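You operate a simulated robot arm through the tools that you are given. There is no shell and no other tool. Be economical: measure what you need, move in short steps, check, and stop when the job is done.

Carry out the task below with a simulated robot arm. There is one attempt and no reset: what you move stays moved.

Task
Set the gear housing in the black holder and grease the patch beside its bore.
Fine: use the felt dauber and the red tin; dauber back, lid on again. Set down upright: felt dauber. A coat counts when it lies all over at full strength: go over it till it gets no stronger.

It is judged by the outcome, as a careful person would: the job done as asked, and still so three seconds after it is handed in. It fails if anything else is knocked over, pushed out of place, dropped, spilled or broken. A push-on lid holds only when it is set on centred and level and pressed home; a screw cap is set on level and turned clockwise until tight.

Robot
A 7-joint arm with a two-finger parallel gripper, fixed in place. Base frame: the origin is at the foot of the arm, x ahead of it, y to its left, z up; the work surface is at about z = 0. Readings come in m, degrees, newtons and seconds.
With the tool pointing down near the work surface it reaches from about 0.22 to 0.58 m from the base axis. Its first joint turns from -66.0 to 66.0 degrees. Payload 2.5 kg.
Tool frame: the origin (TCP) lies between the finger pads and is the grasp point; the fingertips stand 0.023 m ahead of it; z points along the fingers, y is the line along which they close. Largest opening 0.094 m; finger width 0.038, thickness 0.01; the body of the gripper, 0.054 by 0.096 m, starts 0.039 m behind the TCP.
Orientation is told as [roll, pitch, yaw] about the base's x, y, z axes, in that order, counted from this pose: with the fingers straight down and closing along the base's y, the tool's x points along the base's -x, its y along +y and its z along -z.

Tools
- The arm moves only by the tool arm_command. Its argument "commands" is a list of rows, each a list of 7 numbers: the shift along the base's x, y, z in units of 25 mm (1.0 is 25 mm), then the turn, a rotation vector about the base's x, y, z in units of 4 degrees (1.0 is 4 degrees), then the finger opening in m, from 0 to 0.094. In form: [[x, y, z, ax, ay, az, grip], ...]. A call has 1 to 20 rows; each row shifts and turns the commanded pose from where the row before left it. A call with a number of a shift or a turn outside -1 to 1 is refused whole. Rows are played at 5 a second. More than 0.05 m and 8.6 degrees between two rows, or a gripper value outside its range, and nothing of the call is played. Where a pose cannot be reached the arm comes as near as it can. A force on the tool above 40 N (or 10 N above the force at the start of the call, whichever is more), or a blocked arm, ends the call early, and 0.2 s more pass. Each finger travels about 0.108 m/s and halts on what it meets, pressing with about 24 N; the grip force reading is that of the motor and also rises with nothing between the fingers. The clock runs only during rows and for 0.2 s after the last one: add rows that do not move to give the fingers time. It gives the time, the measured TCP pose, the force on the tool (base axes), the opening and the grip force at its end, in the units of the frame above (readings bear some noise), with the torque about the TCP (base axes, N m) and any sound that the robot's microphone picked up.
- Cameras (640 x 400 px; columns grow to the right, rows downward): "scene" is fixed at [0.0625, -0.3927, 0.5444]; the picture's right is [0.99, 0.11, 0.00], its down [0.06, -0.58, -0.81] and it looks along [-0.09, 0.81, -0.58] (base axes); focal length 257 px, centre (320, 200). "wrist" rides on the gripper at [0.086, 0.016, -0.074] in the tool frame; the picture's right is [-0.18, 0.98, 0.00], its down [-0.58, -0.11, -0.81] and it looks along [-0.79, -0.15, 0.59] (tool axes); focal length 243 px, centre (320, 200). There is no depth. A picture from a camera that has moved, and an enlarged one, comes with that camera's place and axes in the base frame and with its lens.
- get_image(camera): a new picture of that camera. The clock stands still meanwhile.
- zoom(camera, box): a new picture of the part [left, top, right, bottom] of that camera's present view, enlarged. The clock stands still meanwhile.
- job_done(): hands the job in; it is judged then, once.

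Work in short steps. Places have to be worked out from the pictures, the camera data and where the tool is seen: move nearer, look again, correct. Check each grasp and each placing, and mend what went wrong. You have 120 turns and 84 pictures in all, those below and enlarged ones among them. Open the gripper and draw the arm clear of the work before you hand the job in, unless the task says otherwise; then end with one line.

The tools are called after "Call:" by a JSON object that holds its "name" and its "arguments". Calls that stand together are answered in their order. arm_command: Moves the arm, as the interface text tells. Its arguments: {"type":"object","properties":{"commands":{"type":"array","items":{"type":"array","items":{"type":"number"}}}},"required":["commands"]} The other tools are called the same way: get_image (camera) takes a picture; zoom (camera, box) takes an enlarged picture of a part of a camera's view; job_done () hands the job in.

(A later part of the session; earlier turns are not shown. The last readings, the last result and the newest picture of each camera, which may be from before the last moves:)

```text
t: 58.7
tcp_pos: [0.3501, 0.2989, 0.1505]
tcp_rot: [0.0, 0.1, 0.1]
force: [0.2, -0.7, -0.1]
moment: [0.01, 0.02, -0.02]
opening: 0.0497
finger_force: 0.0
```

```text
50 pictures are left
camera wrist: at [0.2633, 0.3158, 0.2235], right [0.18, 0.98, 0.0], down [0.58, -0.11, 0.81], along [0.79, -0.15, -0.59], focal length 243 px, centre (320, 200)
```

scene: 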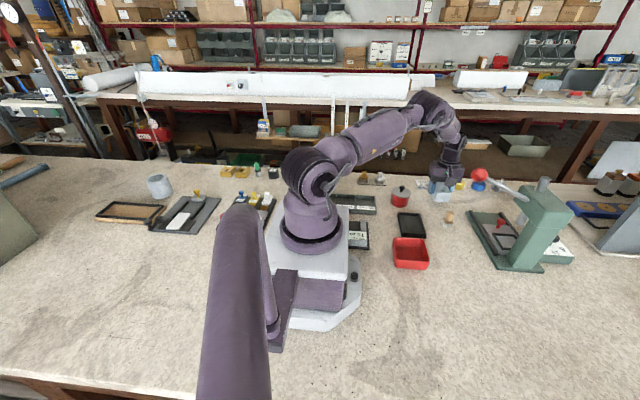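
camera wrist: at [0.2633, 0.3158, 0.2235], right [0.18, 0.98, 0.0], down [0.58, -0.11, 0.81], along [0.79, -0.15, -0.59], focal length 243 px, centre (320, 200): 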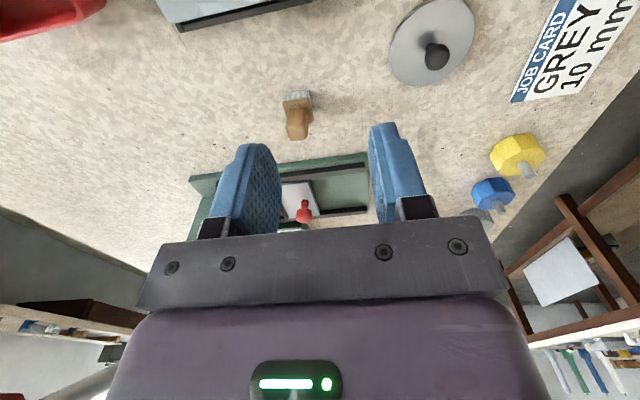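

Call:
{"name": "zoom", "arguments": {"camera": "wrist", "box": [260, 70, 350, 150]}}

```text
5.00 times, centred on (305, 110) of wrist
camera zoom: at [0.2633, 0.3158, 0.2235], right [0.18, 0.98, 0.0], down [0.58, -0.11, 0.81], along [0.79, -0.15, -0.59], focal length 1213 px, centre (395, 650)
```

zoom: 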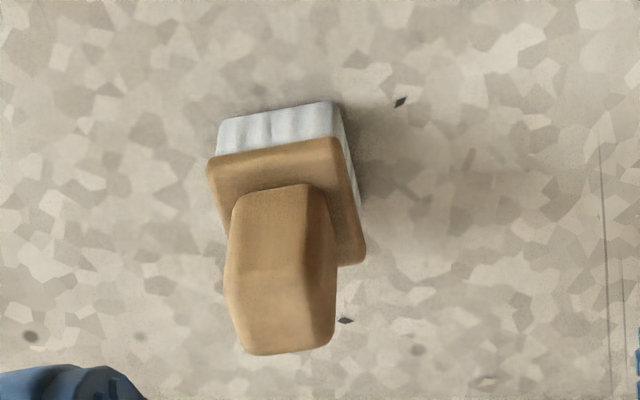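

Dauber: plate centred (0.395,0.270), handle ~15×18 mm, z 0.017–0.047, axis-aligned. I move above it and descend to TCP z 0.044.

Call:
{"name": "arm_command", "arguments": {"commands": [[0.6, -0.4, -0.4, 0, 0, 0, 0.05], [0.6, -0.4, -0.4, 0, 0, 0, 0.05], [0.64, -0.34, -0.4, 0, 0, 0, 0.05], [0, 0, -0.8, 0, 0, 0, 0.05], [0, 0, -0.4, 0, 0, 0, 0.05], [0, 0, 0, 0, 0, 0, 0.05]]}}

Call:
{"name": "get_image", "arguments": {"camera": "wrist"}}

Call:
{"name": "get_image", "arguments": {"camera": "scene"}}

```text
t: 60.1
tcp_pos: [0.3956, 0.272, 0.0881]
tcp_rot: [0.0, 0.1, 0.0]
force: [0.0, 0.4, 0.1]
moment: [0.0, -0.01, 0.0]
opening: 0.05
finger_force: 0.0
```

```text
48 pictures are left
camera wrist: at [0.3107, 0.2878, 0.1633], right [0.18, 0.98, 0.0], down [0.58, -0.11, 0.81], along [0.79, -0.15, -0.59], focal length 243 px, centre (320, 200)
```

wrist: 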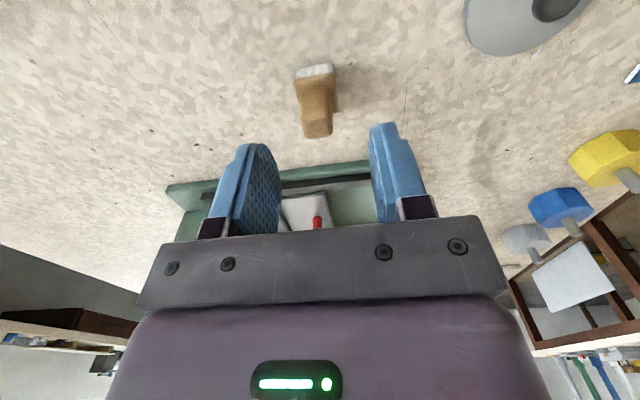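

```text
47 pictures are left
```

scene: 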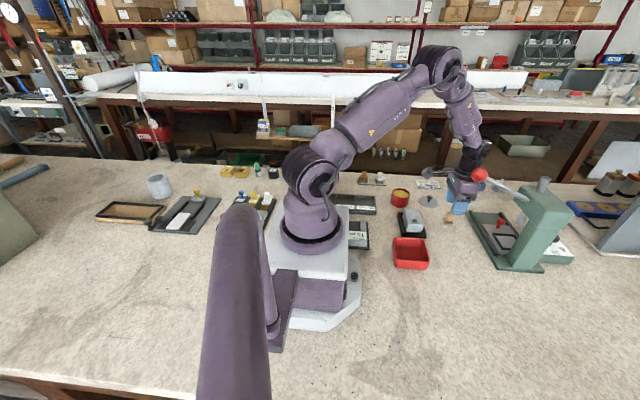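

Aligned with the handle and clear of the lever ball. Descend and grip.

Call:
{"name": "arm_command", "arguments": {"commands": [[0, 0, -0.7, 0, 0, 0, 0.05], [0, 0, -0.7, 0, 0, 0, 0.05], [0, 0, -0.36, 0, 0, 0, 0.05], [0, 0, 0, 0, 0, 0, 0.05], [0, 0, 0, 0, 0, 0, 0.02], [0, 0, 0, 0, 0, 0, 0], [0, 0, 0, 0, 0, 0, 0], [0, 0, 0, 0, 0, 0, 0]]}}

Call:
{"name": "arm_command", "arguments": {"commands": [[0, 0, 0.1, 0, 0, 0, 0], [0, 0, 0.3, 0, 0, 0, 0], [0, 0, 0.4, 0, 0, 0, 0], [0, 0, 0, 0, 0, 0, 0]]}}

Call:
{"name": "get_image", "arguments": {"camera": "wrist"}}

```text
t: 61.9
tcp_pos: [0.3972, 0.272, 0.0429]
tcp_rot: [0.0, 0.2, 0.0]
force: [0.3, 0.7, 0.6]
moment: [0.02, -0.03, -0.03]
opening: 0.0174
finger_force: 24.2
```

```text
t: 62.9
tcp_pos: [0.3971, 0.2713, 0.0646]
tcp_rot: [0.0, 0.0, 0.0]
force: [-0.1, -0.4, -0.3]
moment: [-0.02, 0.03, 0.0]
opening: 0.0174
finger_force: 24.1
```

```text
46 pictures are left
camera wrist: at [0.3105, 0.2874, 0.1397], right [0.18, 0.98, 0.0], down [0.58, -0.11, 0.81], along [0.79, -0.15, -0.59], focal length 243 px, centre (320, 200)
```

wrist: 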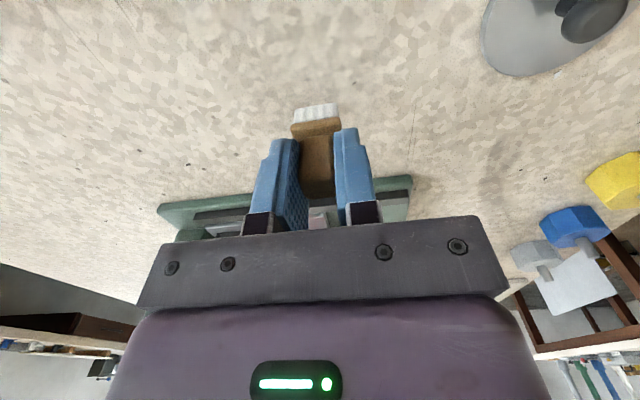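

Dauber is held upright (felt bottom ≈ TCP −0.0435). I carry it over the tin.

Call:
{"name": "arm_command", "arguments": {"commands": [[-0.3, 0.3, 0.4, 0, 0, 0, 0], [-0.5, 0.4, 0.6, 0, 0, 0, 0], [-0.6, 0.5, 0.6, 0, 0, 0, 0], [-0.7, 0.5, 0.6, 0, 0, 0, 0], [-0.8, 0.5, 0.4, 0, 0, 0, 0], [-0.8, 0.5, 0, 0, 0, 0, 0], [-0.8, 0.5, 0, 0, 0, 0, 0], [-0.6, 0.4, 0, 0, 0, 0, 0], [-0.38, 0.36, 0, 0, 0, 0, 0], [0, 0, 0, 0, 0, 0, 0]]}}

Call:
{"name": "get_image", "arguments": {"camera": "wrist"}}

Call:
{"name": "zoom", "arguments": {"camera": "scene", "box": [370, 140, 470, 240]}}

```text
t: 65.1
tcp_pos: [0.2603, 0.3698, 0.131]
tcp_rot: [0.1, 0.2, 0.0]
force: [-0.3, -0.8, -0.8]
moment: [0.01, -0.01, 0.02]
opening: 0.0175
finger_force: 24.2
```

```text
45 pictures are left
camera wrist: at [0.1732, 0.3868, 0.2052], right [0.18, 0.98, 0.0], down [0.58, -0.11, 0.81], along [0.79, -0.15, -0.59], focal length 243 px, centre (320, 200)
```

wrist: 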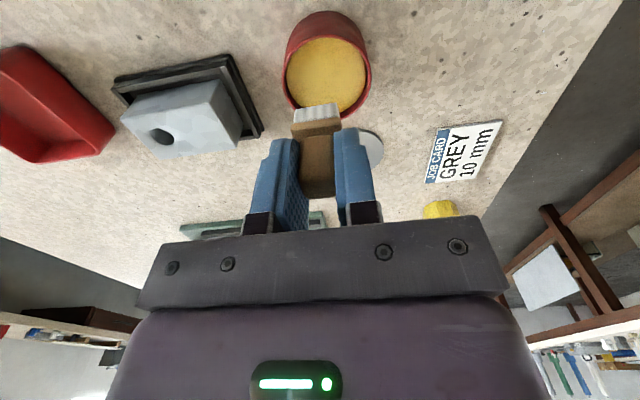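

```text
4.00 times, centred on (420, 190) of scene
camera zoom: at [0.0625, -0.3927, 0.5444], right [0.99, 0.11, 0.0], down [0.06, -0.58, -0.81], along [-0.09, 0.81, -0.58], focal length 1029 px, centre (-80, 240)
```

zoom: 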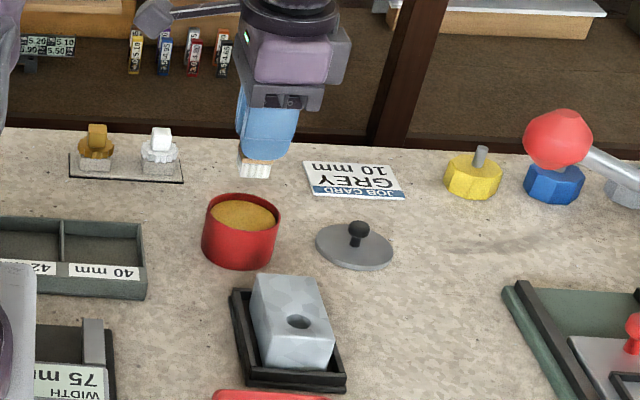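

Grease centre ≈(0.258,0.372). Descend to just above the grease, then feel.

Call:
{"name": "arm_command", "arguments": {"commands": [[-0.06, 0.1, -0.5, 0, 0, 0, 0], [0, 0, -0.6, 0, 0, 0, 0], [0, 0, -0.5, 0, 0, 0, 0], [0, 0, -0.3, 0, 0, 0, 0], [0, 0, 0, 0, 0, 0, 0]]}}

Call:
{"name": "get_image", "arguments": {"camera": "wrist"}}

```text
t: 66.3
tcp_pos: [0.2577, 0.3723, 0.0802]
tcp_rot: [0.0, 0.1, 0.0]
force: [-0.1, 0.2, -0.6]
moment: [0.04, -0.01, 0.0]
opening: 0.0176
finger_force: 24.1
```

```text
43 pictures are left
camera wrist: at [0.1714, 0.3889, 0.1563], right [0.18, 0.98, 0.0], down [0.58, -0.11, 0.81], along [0.79, -0.15, -0.59], focal length 243 px, centre (320, 200)
```

wrist: 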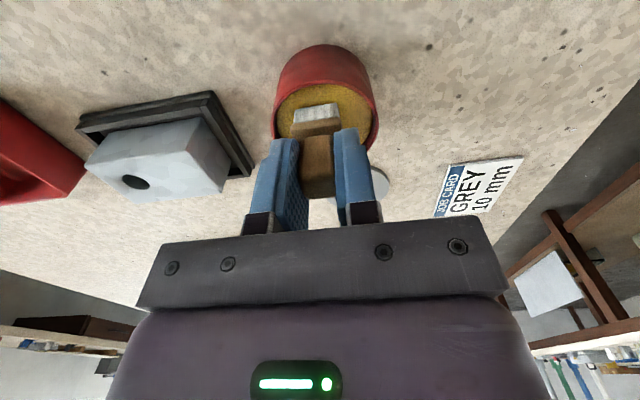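

The pad is inside the rim. Feel down for the grease surface.

Call:
{"name": "arm_command", "arguments": {"commands": [[0, 0.08, -0.1, 0, 0, 0, 0], [0, 0, -0.1, 0, 0, 0, 0], [0, 0, -0.1, 0, 0, 0, 0], [0, 0, 0, 0, 0, 0, 0]]}}

```text
t: 67.3
tcp_pos: [0.2587, 0.3766, 0.0763]
tcp_rot: [0.2, -0.2, 0.0]
force: [-0.7, -1.8, 4.6]
moment: [-0.06, 0.01, -0.03]
opening: 0.0173
finger_force: 23.7
stopped in row 4: the force on the tool passed its limit (the readings are from after the stop); the commanded pose is now the measured one
```

Contact with grease at felt bottom ≈0.033. Lift and check the pad.

Call:
{"name": "arm_command", "arguments": {"commands": [[0, 0, 0.3, 0, 0, 0, 0], [0, 0, 0.6, 0, 0, 0, 0], [0, 0, 0.8, 0, 0, 0, 0], [0, 0, 0.6, 0, 0, 0, 0], [0, 0, 0, 0, 0, 0, 0]]}}

Call:
{"name": "zoom", "arguments": {"camera": "wrist", "box": [230, 0, 410, 220]}}

Call:
{"name": "zoom", "arguments": {"camera": "scene", "box": [380, 150, 440, 210]}}

```text
t: 68.5
tcp_pos: [0.2591, 0.3742, 0.1326]
tcp_rot: [0.2, 0.0, 0.0]
force: [0.7, -0.2, -1.0]
moment: [0.0, 0.01, -0.01]
opening: 0.0173
finger_force: 23.5
```

```text
1.82 times, centred on (320, 110) of wrist
camera zoom: at [0.1731, 0.3904, 0.2075], right [0.18, 0.98, 0.0], down [0.58, -0.11, 0.81], along [0.79, -0.15, -0.59], focal length 441 px, centre (320, 364)
```

zoom: 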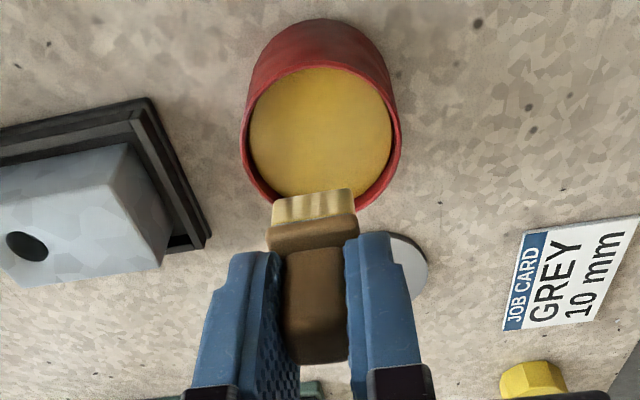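

```text
6.67 times, centred on (410, 180) of scene
camera zoom: at [0.0625, -0.3927, 0.5444], right [0.99, 0.11, 0.0], down [0.06, -0.58, -0.81], along [-0.09, 0.81, -0.58], focal length 1714 px, centre (-280, 333)
```

zoom: 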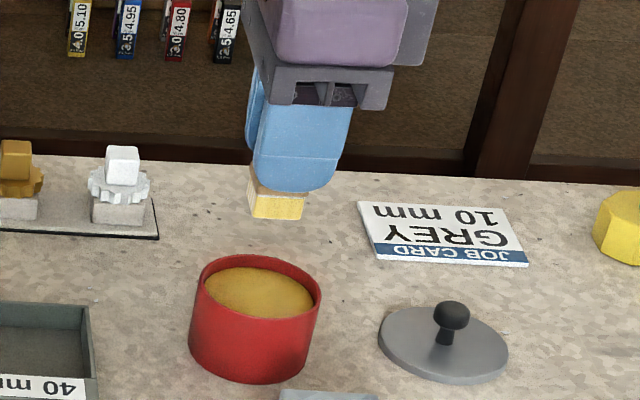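

The pad is loaded (yellow). I move over the patch area of the housing (0.281,0.268).

Call:
{"name": "arm_command", "arguments": {"commands": [[0.1, -0.5, 0, 0, 0, 0, 0], [0.2, -0.9, 0, 0, 0, 0, 0], [0.2, -0.9, 0, 0, 0, 0, 0], [0.2, -0.9, 0, 0, 0, 0, 0], [0.2, -0.8, 0, 0, 0, 0, 0], [0.04, -0.2, 0, 0, 0, 0, 0], [0, 0, -0.5, 0, 0, 0, 0], [0, 0, -0.7, 0, 0, 0, 0], [0, 0, -0.4, 0, 0, 0, 0], [0, 0, 0, 0, 0, 0, 0]]}}

Call:
{"name": "zoom", "arguments": {"camera": "wrist", "box": [200, 20, 440, 220]}}

Call:
{"name": "zoom", "arguments": {"camera": "scene", "box": [380, 180, 440, 240]}}

```text
t: 70.7
tcp_pos: [0.2836, 0.2702, 0.0948]
tcp_rot: [0.1, -0.1, -0.1]
force: [0.4, -0.7, -0.8]
moment: [0.04, 0.01, 0.0]
opening: 0.0177
finger_force: 23.4
```

```text
2.00 times, centred on (320, 120) of wrist
camera zoom: at [0.1959, 0.2866, 0.1688], right [0.18, 0.98, 0.0], down [0.58, -0.11, 0.81], along [0.79, -0.15, -0.59], focal length 485 px, centre (320, 360)
```

zoom: 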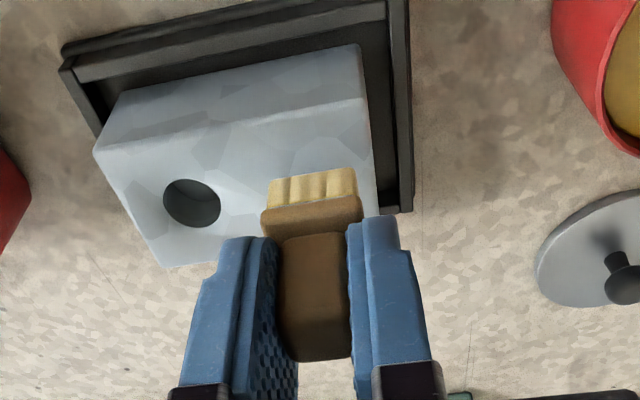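

```text
6.67 times, centred on (410, 210) of scene
camera zoom: at [0.0625, -0.3927, 0.5444], right [0.99, 0.11, 0.0], down [0.06, -0.58, -0.81], along [-0.09, 0.81, -0.58], focal length 1714 px, centre (-280, 133)
```

zoom: 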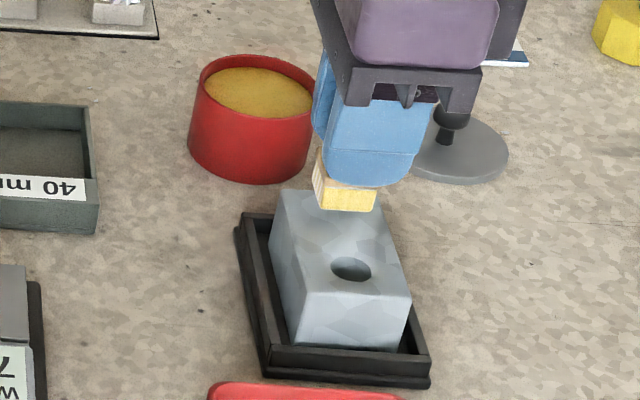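

Positioned. Lower to near contact, then small steps.

Call:
{"name": "arm_command", "arguments": {"commands": [[-0.03, -0.04, -0.3, 0, 0, 0, 0], [0, 0, -0.2, 0, 0, 0, 0], [0, 0, -0.06, 0, 0, 0, 0], [0, 0, -0.06, 0, 0, 0, 0], [0, 0, 0, 0, 0, 0, 0]]}}

```text
t: 71.3
tcp_pos: [0.2805, 0.2691, 0.0852]
tcp_rot: [0.2, -0.1, 0.1]
force: [-2.2, -1.5, 6.8]
moment: [-0.09, 0.09, 0.01]
opening: 0.0177
finger_force: 23.6
stopped in row 3: the force on the tool passed its limit (the readings are from after the stop); the commanded pose is now the measured one
```

Contact came earlier than expected (TCP ≈0.083). Check the situation.

Call:
{"name": "zoom", "arguments": {"camera": "wrist", "box": [200, 20, 440, 220]}}

Call:
{"name": "zoom", "arguments": {"camera": "scene", "box": [390, 190, 430, 230]}}

```text
2.00 times, centred on (320, 120) of wrist
camera zoom: at [0.195, 0.2852, 0.1596], right [0.18, 0.98, 0.0], down [0.58, -0.11, 0.81], along [0.79, -0.15, -0.59], focal length 485 px, centre (320, 360)
```

zoom: 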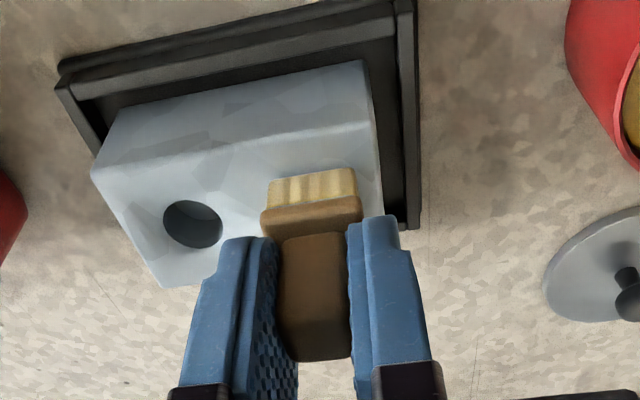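

```text
10.00 times, centred on (410, 210) of scene
camera zoom: at [0.0625, -0.3927, 0.5444], right [0.99, 0.11, 0.0], down [0.06, -0.58, -0.81], along [-0.09, 0.81, -0.58], focal length 2572 px, centre (-580, 100)
```

zoom: 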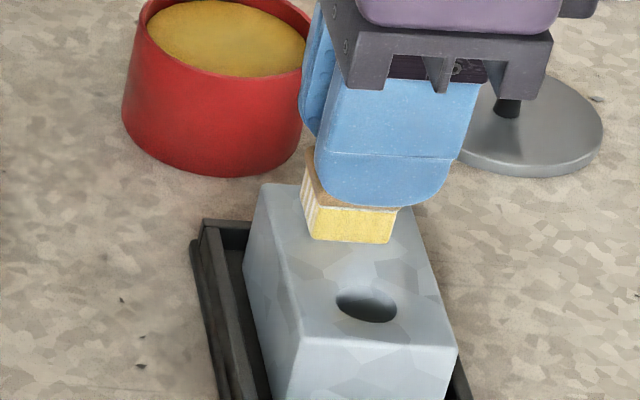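

Pad sits on the housing's top. I press again lightly, lift and shift aside to see the mark.

Call:
{"name": "arm_command", "arguments": {"commands": [[0, 0, -0.05, 0, 0, 0, 0], [0, 0, 0, 0, 0, 0, 0], [0, 0, 0.3, 0, 0, 0, 0], [0, 0, 0.6, 0, 0, 0, 0], [-0.6, 0.8, 0.3, 0, 0, 0, 0], [-0.6, 0.8, 0, 0, 0, 0, 0], [0, 0.4, 0, 0, 0, 0, 0], [0, 0, 0, 0, 0, 0, 0]]}}

Call:
{"name": "get_image", "arguments": {"camera": "wrist"}}

Call:
{"name": "zoom", "arguments": {"camera": "scene", "box": [390, 190, 430, 240]}}

```text
t: 73.1
tcp_pos: [0.2503, 0.3186, 0.1142]
tcp_rot: [0.3, -0.1, 0.0]
force: [-0.6, -0.2, -1.0]
moment: [-0.02, 0.02, -0.01]
opening: 0.0176
finger_force: 23.8
```

```text
36 pictures are left
camera wrist: at [0.1646, 0.3348, 0.1892], right [0.18, 0.98, 0.0], down [0.58, -0.11, 0.81], along [0.79, -0.15, -0.59], focal length 243 px, centre (320, 200)
```

wrist: 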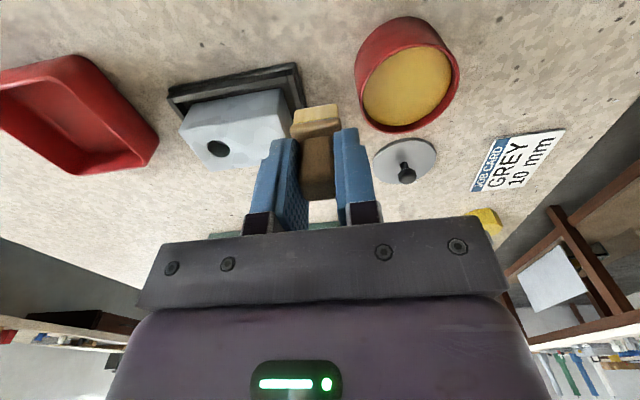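

```text
8.00 times, centred on (410, 215) of scene
camera zoom: at [0.0625, -0.3927, 0.5444], right [0.99, 0.11, 0.0], down [0.06, -0.58, -0.81], along [-0.09, 0.81, -0.58], focal length 2057 px, centre (-400, 80)
```

zoom: 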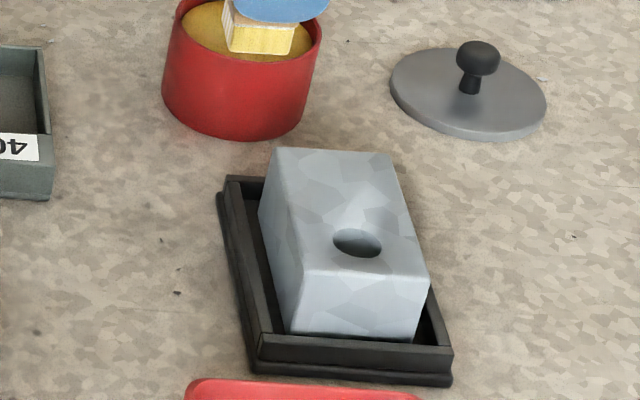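

Call:
{"name": "zoom", "arguments": {"camera": "wrist", "box": [160, 50, 350, 190]}}

```text
2.86 times, centred on (255, 120) of wrist
camera zoom: at [0.1646, 0.3348, 0.1892], right [0.18, 0.98, 0.0], down [0.58, -0.11, 0.81], along [0.79, -0.15, -0.59], focal length 693 px, centre (506, 429)
```

zoom: 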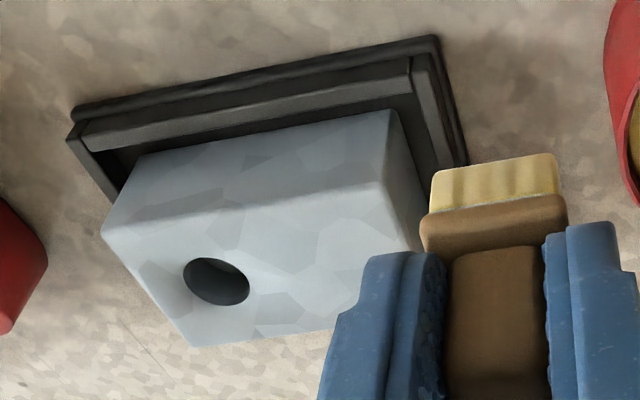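

No mark visible yet; recomputed housing top is z≈0.040, y 0.211–0.287, bore at (0.281,0.230). I go back, touch down in fine steps and rub gently.

Call:
{"name": "arm_command", "arguments": {"commands": [[0.4, -0.7, 0, 0, 0, 0, 0], [0.4, -0.7, 0, 0, 0, 0, 0], [0.48, -0.74, 0, 0, 0, 0, 0], [0, 0, -0.5, 0, 0, 0, 0], [0, 0, -0.4, 0, 0, 0, 0], [0, 0, -0.2, 0, 0, 0, 0], [0, 0, 0, 0, 0, 0, 0]]}}

Call:
{"name": "arm_command", "arguments": {"commands": [[0, 0, -0.04, 0, 0, 0, 0], [0, 0, -0.02, 0, 0, 0, 0], [0, 0, 0, 0, 0, 0, 0]]}}

```text
t: 74.7
tcp_pos: [0.2829, 0.2662, 0.0851]
tcp_rot: [0.2, 0.0, -0.1]
force: [0.3, 0.2, -0.9]
moment: [0.01, -0.02, 0.0]
opening: 0.0178
finger_force: 23.9
```

```text
t: 75.5
tcp_pos: [0.2832, 0.2653, 0.0855]
tcp_rot: [0.3, 0.0, 0.1]
force: [0.0, -0.6, 0.9]
moment: [-0.02, -0.03, 0.01]
opening: 0.0171
finger_force: 23.9
```

Call:
{"name": "arm_command", "arguments": {"commands": [[0, 0, -0.02, 0, 0, 0, 0], [0, 0, 0, 0, 0, 0, 0]]}}

```text
t: 76.1
tcp_pos: [0.2827, 0.2658, 0.0848]
tcp_rot: [0.2, -0.2, 0.0]
force: [0.0, 0.0, 9.3]
moment: [-0.09, 0.0, -0.01]
opening: 0.0173
finger_force: 23.6
```

Light contact (9 N). Rub in small strokes.

Call:
{"name": "arm_command", "arguments": {"commands": [[0.2, 0, 0, 0, 0, 0, 0], [0.2, 0, 0, 0, 0, 0, 0], [-0.2, 0, 0, 0, 0, 0, 0], [-0.2, 0, 0, 0, 0, 0, 0], [-0.2, 0, 0, 0, 0, 0, 0], [-0.2, 0, 0, 0, 0, 0, 0], [0.2, 0, 0, 0, 0, 0, 0], [0.2, 0, 0, 0, 0, 0, 0], [0, 0.2, 0, 0, 0, 0, 0], [0, -0.2, 0, 0, 0, 0, 0], [0, -0.2, 0, 0, 0, 0, 0], [0, 0.2, 0, 0, 0, 0, 0], [0, 0, 0, 0, 0, 0, 0]]}}

Call:
{"name": "arm_command", "arguments": {"commands": [[0, 0, 0.3, 0, 0, 0, 0], [0, 0, 0.6, 0, 0, 0, 0], [-0.5, 0.8, 0.3, 0, 0, 0, 0], [-0.3, 0.8, 0, 0, 0, 0, 0], [0, 0.8, 0, 0, 0, 0, 0], [0, 0.4, 0, 0, 0, 0, 0], [0, 0, 0, 0, 0, 0, 0]]}}

Call:
{"name": "zoom", "arguments": {"camera": "scene", "box": [390, 190, 430, 240]}}

```text
t: 77.8
tcp_pos: [0.2765, 0.2666, 0.0854]
tcp_rot: [0.2, 0.0, 0.0]
force: [-2.1, -2.6, 7.7]
moment: [-0.14, -0.03, -0.02]
opening: 0.0174
finger_force: 23.6
stopped in row 8: the force on the tool passed its limit (the readings are from after the stop); the commanded pose is now the measured one
```

```text
t: 79.4
tcp_pos: [0.2561, 0.3364, 0.1139]
tcp_rot: [0.1, 0.1, 0.0]
force: [-0.4, -0.3, -0.3]
moment: [0.03, -0.02, -0.02]
opening: 0.0175
finger_force: 23.9
```

```text
8.00 times, centred on (410, 215) of scene
camera zoom: at [0.0625, -0.3927, 0.5444], right [0.99, 0.11, 0.0], down [0.06, -0.58, -0.81], along [-0.09, 0.81, -0.58], focal length 2057 px, centre (-400, 80)
```

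zoom: 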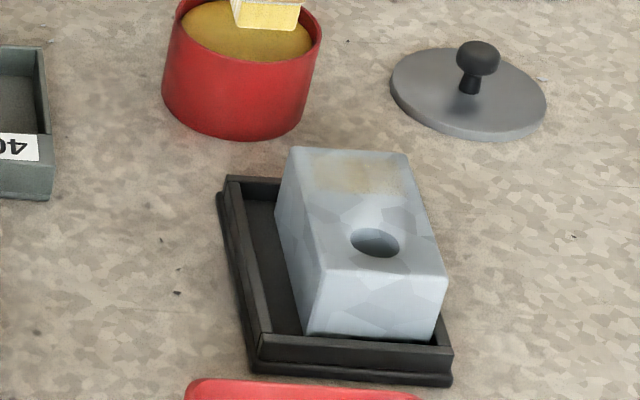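

A faint coat appears; the housing slid a few mm toward +x within the tray. I'll use lighter force. First locate the housing and the coat with the wrist camera.

Call:
{"name": "zoom", "arguments": {"camera": "wrist", "box": [140, 40, 330, 180]}}

```text
2.86 times, centred on (235, 110) of wrist
camera zoom: at [0.1702, 0.3528, 0.1894], right [0.18, 0.98, 0.0], down [0.58, -0.11, 0.8], along [0.79, -0.15, -0.59], focal length 693 px, centre (563, 457)
```

zoom: 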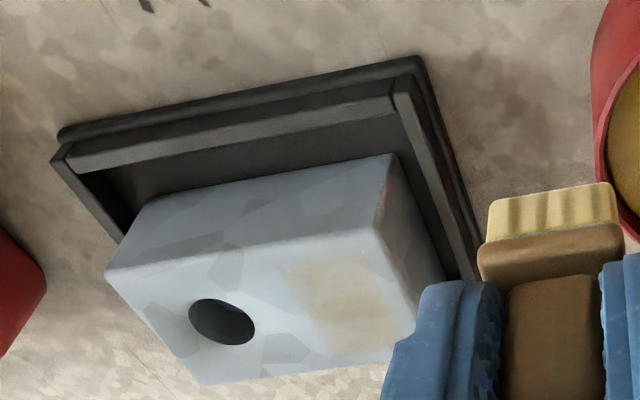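

Housing now at x 0.265–0.311, y 0.211–0.287; coat spans about x 0.275–0.306, y 0.259–0.282. I return and re-find light contact.

Call:
{"name": "arm_command", "arguments": {"commands": [[0.4, -0.8, 0, 0, 0, 0, 0], [0.4, -0.8, 0, 0, 0, 0, 0], [0.3, -0.8, 0, 0, 0, 0, 0], [0.23, -0.46, 0, 0, 0, 0, 0], [0, 0, -0.5, 0, 0, 0, 0], [0, 0, -0.4, 0, 0, 0, 0], [0, 0, -0.1, 0, 0, 0, 0], [0, 0, 0, 0, 0, 0, 0]]}}

Call:
{"name": "arm_command", "arguments": {"commands": [[0, 0, -0.06, 0, 0, 0, 0], [0, 0, -0.03, 0, 0, 0, 0], [0, 0, 0, 0, 0, 0, 0]]}}

```text
t: 81.2
tcp_pos: [0.2901, 0.2659, 0.0889]
tcp_rot: [0.2, 0.1, 0.0]
force: [-0.1, 0.2, -0.9]
moment: [-0.02, 0.0, 0.01]
opening: 0.0174
finger_force: 24.3
```

```text
t: 82.0
tcp_pos: [0.2892, 0.2649, 0.0865]
tcp_rot: [0.1, 0.0, 0.0]
force: [-0.1, 0.3, -1.0]
moment: [0.02, 0.03, -0.01]
opening: 0.0174
finger_force: 23.7
```

Call:
{"name": "arm_command", "arguments": {"commands": [[0, 0, -0.025, 0, 0, 0, 0], [0, 0, 0, 0, 0, 0, 0]]}}

Call:
{"name": "arm_command", "arguments": {"commands": [[0, 0, -0.015, 0, 0, 0, 0], [0, 0, 0, 0, 0, 0, 0]]}}

```text
t: 82.6
tcp_pos: [0.2895, 0.2645, 0.0863]
tcp_rot: [0.1, 0.1, 0.0]
force: [0.5, 0.6, -0.7]
moment: [0.0, 0.02, 0.0]
opening: 0.0175
finger_force: 24.0
```

```text
t: 83.2
tcp_pos: [0.2888, 0.2643, 0.0856]
tcp_rot: [0.1, 0.1, 0.1]
force: [0.4, -1.2, -1.2]
moment: [-0.03, -0.01, 0.0]
opening: 0.0174
finger_force: 24.3
```

Call:
{"name": "arm_command", "arguments": {"commands": [[0, 0, -0.015, 0, 0, 0, 0], [0, 0, 0, 0, 0, 0, 0]]}}

Call:
{"name": "arm_command", "arguments": {"commands": [[0, 0, -0.012, 0, 0, 0, 0], [0, 0, 0, 0, 0, 0, 0]]}}

```text
t: 83.8
tcp_pos: [0.289, 0.264, 0.0862]
tcp_rot: [0.1, 0.1, -0.1]
force: [-0.3, -0.8, -0.7]
moment: [0.0, -0.01, 0.0]
opening: 0.0175
finger_force: 24.4
```

```text
t: 84.4
tcp_pos: [0.2917, 0.263, 0.0856]
tcp_rot: [0.2, 0.1, -0.1]
force: [-0.1, 0.0, -0.4]
moment: [0.02, 0.01, 0.02]
opening: 0.0176
finger_force: 23.6
```

Call:
{"name": "arm_command", "arguments": {"commands": [[0, 0, -0.015, 0, 0, 0, 0], [0, 0, 0, 0, 0, 0, 0]]}}

Call:
{"name": "arm_command", "arguments": {"commands": [[0, 0, -0.012, 0, 0, 0, 0], [0, 0, 0, 0, 0, 0, 0]]}}

```text
t: 85.0
tcp_pos: [0.2903, 0.2645, 0.0845]
tcp_rot: [0.2, 0.0, 0.0]
force: [-2.2, -0.5, 1.9]
moment: [-0.06, 0.02, 0.0]
opening: 0.0177
finger_force: 24.6
```

```text
t: 85.6
tcp_pos: [0.2898, 0.2645, 0.0851]
tcp_rot: [0.1, 0.2, -0.1]
force: [-2.6, -2.2, 6.3]
moment: [-0.17, 0.11, -0.03]
opening: 0.0176
finger_force: 23.9
```

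Contact ~7 N; I ease slightly and rub a raster over the area.

Call:
{"name": "arm_command", "arguments": {"commands": [[0, 0, 0.006, 0, 0, 0, 0], [0.15, 0, 0, 0, 0, 0, 0], [0.15, 0, 0, 0, 0, 0, 0], [-0.15, -0.05, 0, 0, 0, 0, 0], [-0.15, -0.05, 0, 0, 0, 0, 0], [-0.15, -0.05, 0, 0, 0, 0, 0], [-0.15, -0.05, 0, 0, 0, 0, 0], [0.15, -0.05, 0, 0, 0, 0, 0], [0.15, -0.05, 0, 0, 0, 0, 0], [0.15, 0, 0, 0, 0, 0, 0], [0.15, 0, 0, 0, 0, 0, 0], [0, 0.15, 0, 0, 0, 0, 0], [-0.15, 0.15, 0, 0, 0, 0, 0], [-0.15, 0, 0, 0, 0, 0, 0], [0, 0, 0, 0, 0, 0, 0]]}}

Call:
{"name": "zoom", "arguments": {"camera": "scene", "box": [390, 190, 430, 240]}}

```text
t: 88.8
tcp_pos: [0.2888, 0.2656, 0.0853]
tcp_rot: [0.2, 0.2, 0.0]
force: [0.3, 0.7, 0.6]
moment: [0.02, -0.03, 0.02]
opening: 0.0174
finger_force: 24.4
```

```text
8.00 times, centred on (410, 215) of scene
camera zoom: at [0.0625, -0.3927, 0.5444], right [0.99, 0.11, 0.0], down [0.06, -0.58, -0.81], along [-0.09, 0.81, -0.58], focal length 2057 px, centre (-400, 80)
```

zoom: 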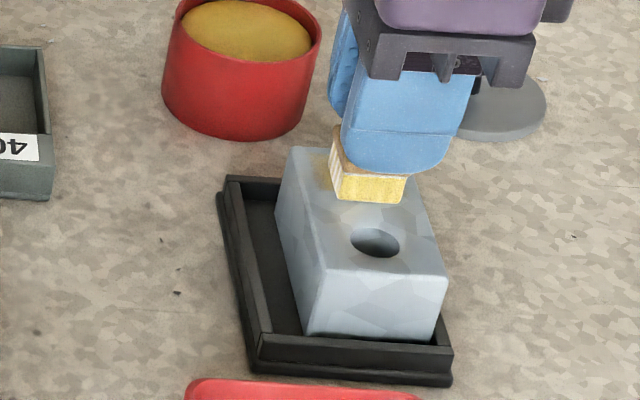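

The housing stayed put and the coat is building. A fuller raster follows.

Call:
{"name": "arm_command", "arguments": {"commands": [[0, 0, -0.006, 0, 0, 0, 0], [0.15, 0.1, 0, 0, 0, 0, 0], [0.15, 0.1, 0, 0, 0, 0, 0], [-0.15, 0.1, 0, 0, 0, 0, 0], [-0.15, 0, 0, 0, 0, 0, 0], [-0.15, 0, 0, 0, 0, 0, 0], [-0.15, 0, 0, 0, 0, 0, 0], [0, -0.15, 0, 0, 0, 0, 0], [0.15, 0, 0, 0, 0, 0, 0], [0.15, 0, 0, 0, 0, 0, 0], [0.15, 0, 0, 0, 0, 0, 0], [0.15, 0, 0, 0, 0, 0, 0], [0, -0.2, 0, 0, 0, 0, 0], [-0.15, 0, 0, 0, 0, 0, 0], [-0.15, 0, 0, 0, 0, 0, 0], [-0.15, 0, 0, 0, 0, 0, 0], [-0.15, 0, 0, 0, 0, 0, 0], [0.15, -0.1, 0, 0, 0, 0, 0], [0.15, 0, 0, 0, 0, 0, 0], [0, 0.15, 0, 0, 0, 0, 0]]}}

Call:
{"name": "arm_command", "arguments": {"commands": [[0, 0, 0.3, 0, 0, 0, 0], [0, 0, 0.6, 0, 0, 0, 0], [-0.5, 0.8, 0.3, 0, 0, 0, 0], [-0.6, 0.8, 0, 0, 0, 0, 0], [-0.2, 0.8, 0, 0, 0, 0, 0], [0, 0.8, 0, 0, 0, 0, 0], [0, 0.6, 0, 0, 0, 0, 0], [0, 0, 0, 0, 0, 0, 0]]}}

Call:
{"name": "zoom", "arguments": {"camera": "scene", "box": [390, 190, 430, 240]}}

```text
t: 92.9
tcp_pos: [0.2866, 0.263, 0.0845]
tcp_rot: [-0.1, 0.7, 0.1]
force: [-2.9, -2.1, 6.3]
moment: [-0.09, 0.03, 0.0]
opening: 0.0178
finger_force: 24.1
stopped in row 20: the force on the tool passed its limit (the readings are from after the stop); the commanded pose is now the measured one
```

```text
t: 94.7
tcp_pos: [0.2553, 0.3573, 0.1123]
tcp_rot: [-0.1, 0.6, 0.1]
force: [-0.1, 0.7, -0.3]
moment: [0.03, 0.0, -0.02]
opening: 0.0174
finger_force: 23.8
```

```text
8.00 times, centred on (410, 215) of scene
camera zoom: at [0.0625, -0.3927, 0.5444], right [0.99, 0.11, 0.0], down [0.06, -0.58, -0.81], along [-0.09, 0.81, -0.58], focal length 2057 px, centre (-400, 80)
```

zoom: 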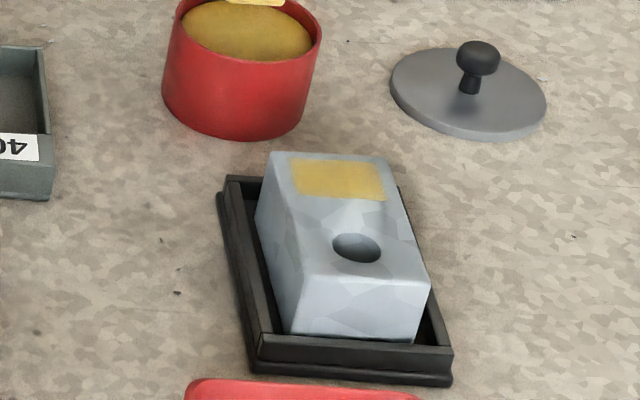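

The coat now fills a clean rectangle (the patch). Zoom to judge uniformity.

Call:
{"name": "zoom", "arguments": {"camera": "scene", "box": [403, 195, 423, 215]}}

Call:
{"name": "zoom", "arguments": {"camera": "wrist", "box": [120, 50, 260, 170]}}

```text
16.00 times, centred on (413, 205) of scene
camera zoom: at [0.0625, -0.3927, 0.5444], right [0.99, 0.11, 0.0], down [0.06, -0.58, -0.81], along [-0.09, 0.81, -0.58], focal length 4115 px, centre (-1168, 120)
```

zoom: 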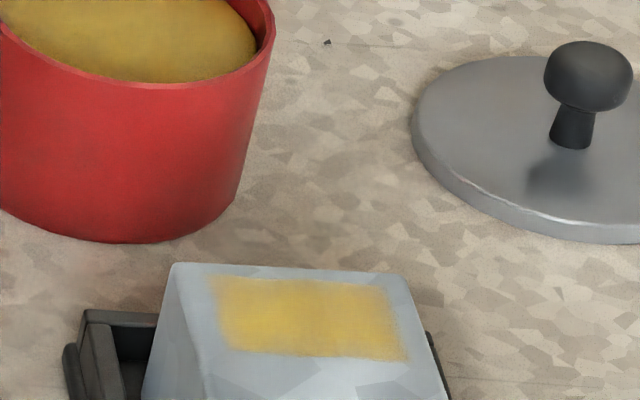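

```text
3.33 times, centred on (190, 110) of wrist
camera zoom: at [0.1698, 0.3733, 0.1887], right [0.18, 0.98, 0.0], down [0.59, -0.11, 0.8], along [0.79, -0.15, -0.6], focal length 809 px, centre (753, 500)
```

zoom: 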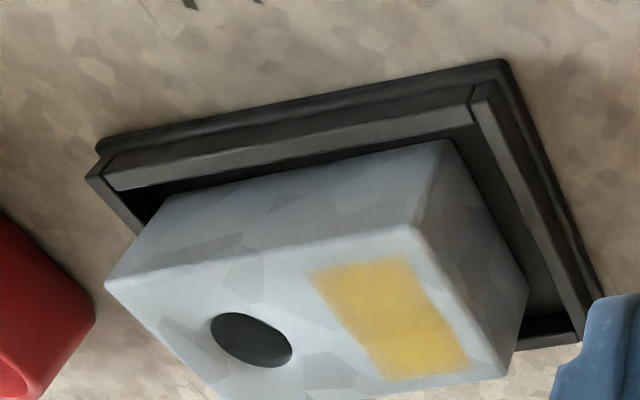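

The patch is ≈34×23 mm centred at (0.281,0.267); its −x end is a bit fainter. I reload the pad with a gentle dip first (also levelling the 0.6° tilt).

Call:
{"name": "arm_command", "arguments": {"commands": [[0.1, 0.6, 0, 0, -0.15, 0, 0], [0, 0, -0.5, 0, 0, 0, 0], [0, 0, -0.5, 0, 0, 0, 0], [0, 0, -0.25, 0, 0, 0, 0], [0, 0, 0, 0, 0, 0, 0]]}}

Call:
{"name": "arm_command", "arguments": {"commands": [[0, 0, -0.04, 0, 0, 0, 0], [0, 0, -0.03, 0, 0, 0, 0], [0, 0, 0, 0, 0, 0, 0]]}}

```text
t: 95.9
tcp_pos: [0.2576, 0.3713, 0.0832]
tcp_rot: [-0.1, 0.0, 0.1]
force: [-0.7, 0.0, -0.7]
moment: [0.03, -0.02, -0.03]
opening: 0.0174
finger_force: 24.2
```

```text
t: 96.7
tcp_pos: [0.2567, 0.3713, 0.0819]
tcp_rot: [-0.1, 0.0, 0.1]
force: [-0.7, 0.7, -1.2]
moment: [0.0, -0.02, 0.02]
opening: 0.0175
finger_force: 23.8
```

Call:
{"name": "arm_command", "arguments": {"commands": [[0, 0, -0.06, 0, 0, 0, 0], [0, 0, -0.04, 0, 0, 0, 0], [0, 0, 0, 0, 0, 0, 0]]}}

Call:
{"name": "arm_command", "arguments": {"commands": [[0, 0, -0.04, 0, 0, 0, 0], [0, 0, -0.02, 0, 0, 0, 0], [0, 0, 0, 0, 0, 0, 0]]}}

```text
t: 97.5
tcp_pos: [0.2573, 0.3708, 0.0778]
tcp_rot: [-0.1, 0.0, 0.1]
force: [0.5, -0.2, 0.6]
moment: [0.01, -0.01, -0.03]
opening: 0.0173
finger_force: 23.9
```

```text
t: 98.3
tcp_pos: [0.2579, 0.3718, 0.0773]
tcp_rot: [-0.2, 0.0, 0.1]
force: [0.0, -0.3, -0.4]
moment: [0.0, -0.02, 0.01]
opening: 0.0175
finger_force: 24.1
```

Call:
{"name": "arm_command", "arguments": {"commands": [[0, 0, -0.03, 0, 0, 0, 0], [0, 0, -0.02, 0, 0, 0, 0], [0, 0, 0, 0, 0, 0, 0]]}}

```text
t: 99.1
tcp_pos: [0.2576, 0.372, 0.0768]
tcp_rot: [-0.1, -0.2, 0.1]
force: [0.1, -2.0, 6.3]
moment: [-0.07, 0.02, -0.02]
opening: 0.0174
finger_force: 24.2
```

Pad touched grease. Lift, go back over the patch.

Call:
{"name": "arm_command", "arguments": {"commands": [[0, 0, 0.3, 0, 0, 0, 0], [0, 0, 0.6, 0, 0, 0, 0], [0, 0, 0.5, 0, 0, 0, 0], [0.2, -0.7, 0, 0, 0, 0, 0], [0.2, -0.9, 0, 0, 0, 0, 0], [0.2, -0.9, 0, 0, 0, 0, 0], [0.2, -0.9, 0, 0, 0, 0, 0], [0.2, -0.78, 0, 0, 0, 0, 0], [0, 0, -0.5, 0, 0, 0, 0], [0, 0, -0.46, 0, 0, 0, 0], [0, 0, 0, 0, 0, 0, 0]]}}

Call:
{"name": "arm_command", "arguments": {"commands": [[0, 0, -0.06, 0, 0, 0, 0], [0, 0, 0, 0, 0, 0, 0]]}}

Call:
{"name": "arm_command", "arguments": {"commands": [[0, 0, -0.03, 0, 0, 0, 0], [0, 0, 0, 0, 0, 0, 0]]}}

```text
t: 101.5
tcp_pos: [0.2826, 0.2678, 0.087]
tcp_rot: [-0.1, 0.1, 0.1]
force: [-0.8, 0.1, -0.9]
moment: [0.0, -0.01, 0.0]
opening: 0.0176
finger_force: 23.5
```

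```text
t: 102.1
tcp_pos: [0.2827, 0.2667, 0.0845]
tcp_rot: [-0.1, 0.0, 0.0]
force: [0.4, 0.6, 0.7]
moment: [-0.01, -0.05, 0.02]
opening: 0.0177
finger_force: 23.8
```

```text
t: 102.7
tcp_pos: [0.2821, 0.2669, 0.0842]
tcp_rot: [-0.1, 0.0, 0.1]
force: [-1.3, -1.6, 5.6]
moment: [-0.03, 0.06, 0.0]
opening: 0.0177
finger_force: 23.6
```

Contact ~6 N. Long strokes in x over the patch.

Call:
{"name": "arm_command", "arguments": {"commands": [[-0.14, 0, 0, 0, 0, 0, 0], [-0.14, 0, 0, 0, 0, 0, 0], [-0.14, 0, 0, 0, 0, 0, 0], [0.14, 0.06, 0, 0, 0, 0, 0], [0.14, 0, 0, 0, 0, 0, 0], [0.14, 0, 0, 0, 0, 0, 0], [0.14, 0, 0, 0, 0, 0, 0], [0.14, 0, 0, 0, 0, 0, 0], [0.14, 0, 0, 0, 0, 0, 0], [-0.14, -0.12, 0, 0, 0, 0, 0], [-0.14, 0, 0, 0, 0, 0, 0], [-0.14, 0, 0, 0, 0, 0, 0], [-0.14, 0, 0, 0, 0, 0, 0], [-0.14, 0, 0, 0, 0, 0, 0], [-0.14, 0, 0, 0, 0, 0, 0], [0.14, 0.06, 0, 0, 0, 0, 0], [0.14, 0, 0, 0, 0, 0, 0], [0.14, 0, 0, 0, 0, 0, 0], [0, 0, 0, 0, 0, 0, 0]]}}

Call:
{"name": "zoom", "arguments": {"camera": "scene", "box": [390, 190, 430, 240]}}

```text
t: 106.7
tcp_pos: [0.2825, 0.2662, 0.0853]
tcp_rot: [-0.2, -0.2, 0.1]
force: [-2.4, 0.6, 5.6]
moment: [0.05, 0.1, -0.01]
opening: 0.0174
finger_force: 24.1
```

```text
8.00 times, centred on (410, 215) of scene
camera zoom: at [0.0625, -0.3927, 0.5444], right [0.99, 0.11, 0.0], down [0.06, -0.58, -0.81], along [-0.09, 0.81, -0.58], focal length 2057 px, centre (-400, 80)
```

zoom: 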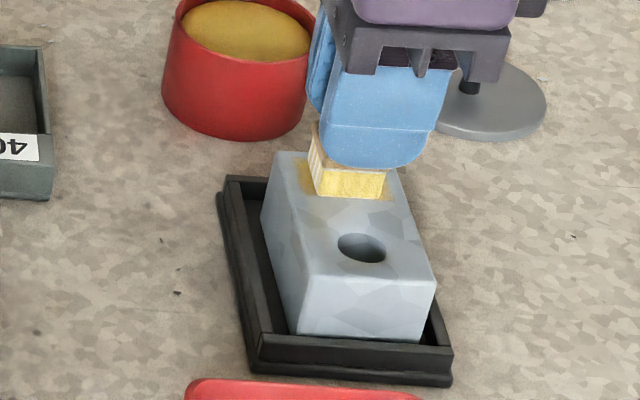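

Good; a second set of strokes, then lift away and look.

Call:
{"name": "arm_command", "arguments": {"commands": [[-0.14, 0.06, 0, 0, 0, 0, 0], [-0.14, 0, 0, 0, 0, 0, 0], [-0.14, 0, 0, 0, 0, 0, 0], [0.14, -0.06, 0, 0, 0, 0, 0], [0.14, 0, 0, 0, 0, 0, 0], [0.14, 0, 0, 0, 0, 0, 0], [0.14, 0, 0, 0, 0, 0, 0], [0.14, 0, 0, 0, 0, 0, 0], [0.14, 0, 0, 0, 0, 0, 0], [0, 0.1, 0, 0, 0, 0, 0], [0, -0.2, 0, 0, 0, 0, 0], [-0.14, 0.1, 0, 0, 0, 0, 0], [-0.14, 0, 0, 0, 0, 0, 0], [-0.14, 0, 0, 0, 0, 0, 0], [-0.14, 0, 0, 0, 0, 0, 0], [-0.14, 0.1, 0, 0, 0, 0, 0], [-0.14, -0.2, 0, 0, 0, 0, 0], [0.14, 0.1, 0, 0, 0, 0, 0], [0.14, 0, 0, 0, 0, 0, 0], [0, 0, 0, 0, 0, 0, 0]]}}

Call:
{"name": "arm_command", "arguments": {"commands": [[0, 0, 0.3, 0, 0, 0, 0], [0, 0, 0.6, 0, 0, 0, 0], [-0.5, 0.8, 0.3, 0, 0, 0, 0], [-0.4, 0.8, 0, 0, 0, 0, 0], [-0.1, 0.8, 0, 0, 0, 0, 0], [0, 0.8, 0, 0, 0, 0, 0], [0, 0.6, 0, 0, 0, 0, 0], [0, 0, 0, 0, 0, 0, 0]]}}

Call:
{"name": "zoom", "arguments": {"camera": "scene", "box": [403, 195, 423, 215]}}

Call:
{"name": "zoom", "arguments": {"camera": "wrist", "box": [120, 50, 260, 170]}}

```text
t: 110.9
tcp_pos: [0.2788, 0.2672, 0.0855]
tcp_rot: [-0.1, 0.0, 0.0]
force: [-6.7, -0.4, 12.1]
moment: [0.02, 0.29, 0.03]
opening: 0.0173
finger_force: 24.3
```

```text
t: 112.7
tcp_pos: [0.2532, 0.3628, 0.1149]
tcp_rot: [0.0, 0.0, 0.1]
force: [-1.2, 0.3, -0.4]
moment: [0.02, -0.01, -0.02]
opening: 0.0174
finger_force: 23.7
```

```text
16.00 times, centred on (413, 205) of scene
camera zoom: at [0.0625, -0.3927, 0.5444], right [0.99, 0.11, 0.0], down [0.06, -0.58, -0.81], along [-0.09, 0.81, -0.58], focal length 4115 px, centre (-1168, 120)
```

zoom: 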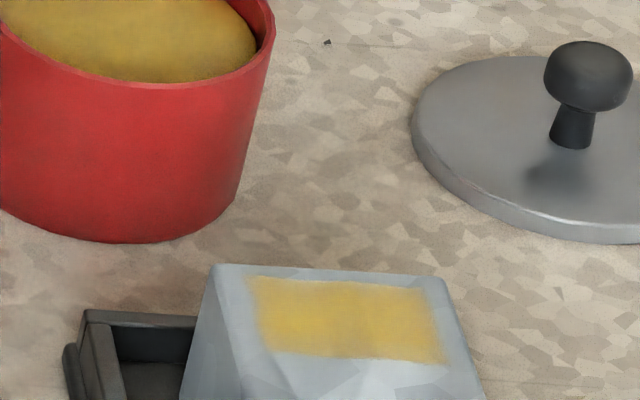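

```text
3.33 times, centred on (190, 110) of wrist
camera zoom: at [0.1676, 0.3783, 0.1896], right [0.18, 0.98, 0.0], down [0.58, -0.11, 0.81], along [0.79, -0.15, -0.59], focal length 809 px, centre (753, 500)
```

zoom: 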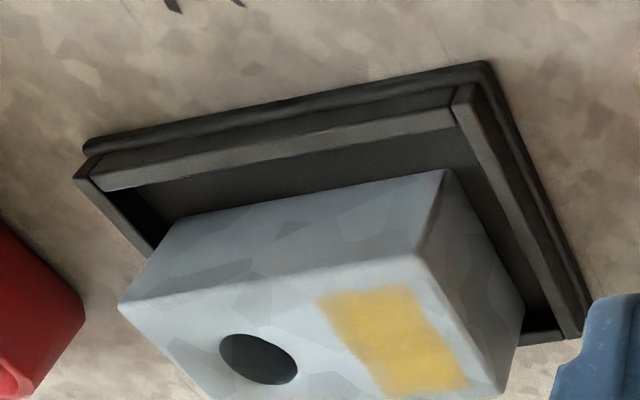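

The coat is near uniform; the housing rests against the +x wall now (patch centre ≈0.288,0.267). One more light pass, including the ends.

Call:
{"name": "arm_command", "arguments": {"commands": [[0.3, -0.7, 0, 0, 0, 0, 0], [0.3, -0.8, 0, 0, 0, 0, 0], [0.3, -0.8, 0, 0, 0, 0, 0], [0.3, -0.8, 0, 0, 0, 0, 0], [0.25, -0.7, 0, 0, 0, 0, 0], [0, 0, -0.6, 0, 0, 0, 0], [0, 0, -0.5, 0, 0, 0, 0], [0, 0, -0.06, 0, 0, 0, 0], [0, 0, -0.025, 0, 0, 0, 0], [0, 0, 0, 0, 0, 0, 0]]}}

```text
t: 114.9
tcp_pos: [0.2898, 0.268, 0.0854]
tcp_rot: [-0.1, 0.1, 0.1]
force: [-0.1, 0.9, -1.3]
moment: [0.03, 0.05, 0.01]
opening: 0.0173
finger_force: 23.6
```

Call:
{"name": "arm_command", "arguments": {"commands": [[0, 0, -0.015, 0, 0, 0, 0], [0, 0, 0, 0, 0, 0, 0]]}}

Call:
{"name": "arm_command", "arguments": {"commands": [[0, 0, -0.012, 0, 0, 0, 0], [0, 0, 0, 0, 0, 0, 0]]}}

```text
t: 115.5
tcp_pos: [0.2912, 0.2682, 0.0847]
tcp_rot: [0.0, 0.0, 0.1]
force: [0.4, -0.3, -0.6]
moment: [0.03, 0.0, -0.04]
opening: 0.0176
finger_force: 24.3
```

```text
t: 116.1
tcp_pos: [0.2917, 0.2674, 0.0853]
tcp_rot: [-0.1, 0.0, 0.1]
force: [-1.5, -2.3, 4.9]
moment: [-0.05, 0.0, 0.01]
opening: 0.0173
finger_force: 24.0
```

Call:
{"name": "arm_command", "arguments": {"commands": [[0.14, 0, -0.003, 0, 0, 0, 0], [0.14, 0, 0, 0, 0, 0, 0], [0.14, 0, 0, 0, 0, 0, 0], [0.1, 0, 0, 0, 0, 0, 0], [-0.1, 0.06, 0, 0, 0, 0, 0], [-0.14, 0, 0, 0, 0, 0, 0], [-0.14, 0, 0, 0, 0, 0, 0], [-0.14, 0, 0, 0, 0, 0, 0], [-0.14, 0, 0, 0, 0, 0, 0], [-0.14, 0, 0, 0, 0, 0, 0], [-0.14, 0, 0, 0, 0, 0, 0], [-0.1, 0, 0, 0, 0, 0, 0], [0.1, -0.12, 0, 0, 0, 0, 0], [0.14, 0, 0, 0, 0, 0, 0], [0.14, 0, 0, 0, 0, 0, 0], [0.14, 0, 0, 0, 0, 0, 0], [0.14, 0, 0, 0, 0, 0, 0], [0.14, 0, 0, 0, 0, 0, 0], [0.14, 0.06, 0, 0, 0, 0, 0], [0, 0, 0, 0, 0, 0, 0]]}}

Call:
{"name": "arm_command", "arguments": {"commands": [[-0.14, 0, 0, 0, 0, 0, 0], [-0.14, 0, 0, 0, 0, 0, 0], [-0.14, 0, 0, 0, 0, 0, 0], [-0.14, 0, 0, 0, 0, 0, 0], [-0.14, 0, 0, 0, 0, 0, 0], [-0.14, 0.05, 0, 0, 0, 0, 0], [-0.14, -0.05, 0, 0, 0, 0, 0], [0, 0, 0.3, 0, 0, 0, 0], [0, 0, 0.6, 0, 0, 0, 0], [-0.3, 0.8, 0.3, 0, 0, 0, 0], [-0.2, 0.8, 0, 0, 0, 0, 0], [-0.2, 0.8, 0, 0, 0, 0, 0], [0, 0.8, 0, 0, 0, 0, 0], [0, 0.6, 0, 0, 0, 0, 0], [0, 0, 0, 0, 0, 0, 0]]}}

Call:
{"name": "zoom", "arguments": {"camera": "scene", "box": [403, 195, 423, 215]}}

Call:
{"name": "zoom", "arguments": {"camera": "wrist", "box": [120, 50, 260, 170]}}

```text
t: 120.3
tcp_pos: [0.302, 0.2673, 0.084]
tcp_rot: [-0.2, 0.0, 0.1]
force: [-10.5, -4.9, 23.8]
moment: [-0.12, 0.43, 0.0]
opening: 0.0176
finger_force: 23.7
```

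```text
t: 123.5
tcp_pos: [0.2584, 0.3614, 0.1149]
tcp_rot: [-0.2, -0.1, 0.1]
force: [-0.2, -0.2, -0.5]
moment: [0.0, -0.02, 0.01]
opening: 0.0174
finger_force: 23.9
```

```text
16.00 times, centred on (413, 205) of scene
camera zoom: at [0.0625, -0.3927, 0.5444], right [0.99, 0.11, 0.0], down [0.06, -0.58, -0.81], along [-0.09, 0.81, -0.58], focal length 4115 px, centre (-1168, 120)
```

zoom: 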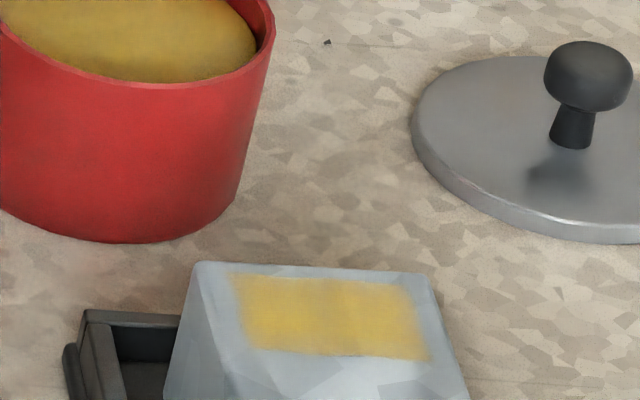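

```text
3.33 times, centred on (190, 110) of wrist
camera zoom: at [0.1727, 0.3787, 0.1889], right [0.18, 0.98, 0.0], down [0.58, -0.11, 0.81], along [0.79, -0.15, -0.59], focal length 809 px, centre (753, 500)
```

zoom: 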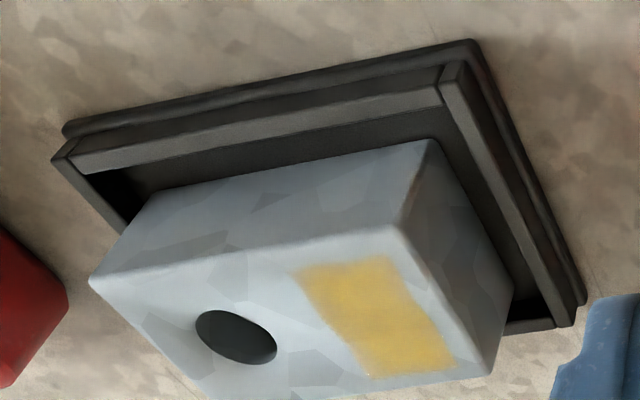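

Strength looks unchanged from before, i.e. near saturation; to be sure I reload and do one last pass that also covers the y-edges.

Call:
{"name": "arm_command", "arguments": {"commands": [[0, 0.42, -0.2, 0, 0, 0, 0], [0, 0, -0.5, 0, 0, 0, 0], [0, 0, -0.5, 0, 0, 0, 0], [0, 0, -0.24, 0, 0, 0, 0], [0, 0, -0.03, 0, 0, 0, 0], [0, 0, 0, 0, 0, 0, 0]]}}

Call:
{"name": "arm_command", "arguments": {"commands": [[0, 0, -0.03, 0, 0, 0, 0], [0, 0, 0, 0, 0, 0, 0]]}}

Call:
{"name": "arm_command", "arguments": {"commands": [[0, 0, -0.03, 0, 0, 0, 0], [0, 0, 0, 0, 0, 0, 0]]}}

```text
t: 124.9
tcp_pos: [0.2578, 0.3742, 0.077]
tcp_rot: [-0.1, 0.0, 0.1]
force: [-0.5, -0.3, -0.5]
moment: [0.01, 0.01, 0.01]
opening: 0.0174
finger_force: 23.8
```

```text
t: 125.5
tcp_pos: [0.2583, 0.3742, 0.0766]
tcp_rot: [-0.1, 0.0, 0.1]
force: [0.7, -0.1, 0.2]
moment: [-0.02, -0.02, -0.02]
opening: 0.0172
finger_force: 24.4
```

```text
t: 126.1
tcp_pos: [0.2589, 0.3738, 0.0767]
tcp_rot: [0.0, -0.1, 0.0]
force: [-1.7, -1.3, 7.4]
moment: [0.01, 0.02, -0.04]
opening: 0.0174
finger_force: 24.4
```

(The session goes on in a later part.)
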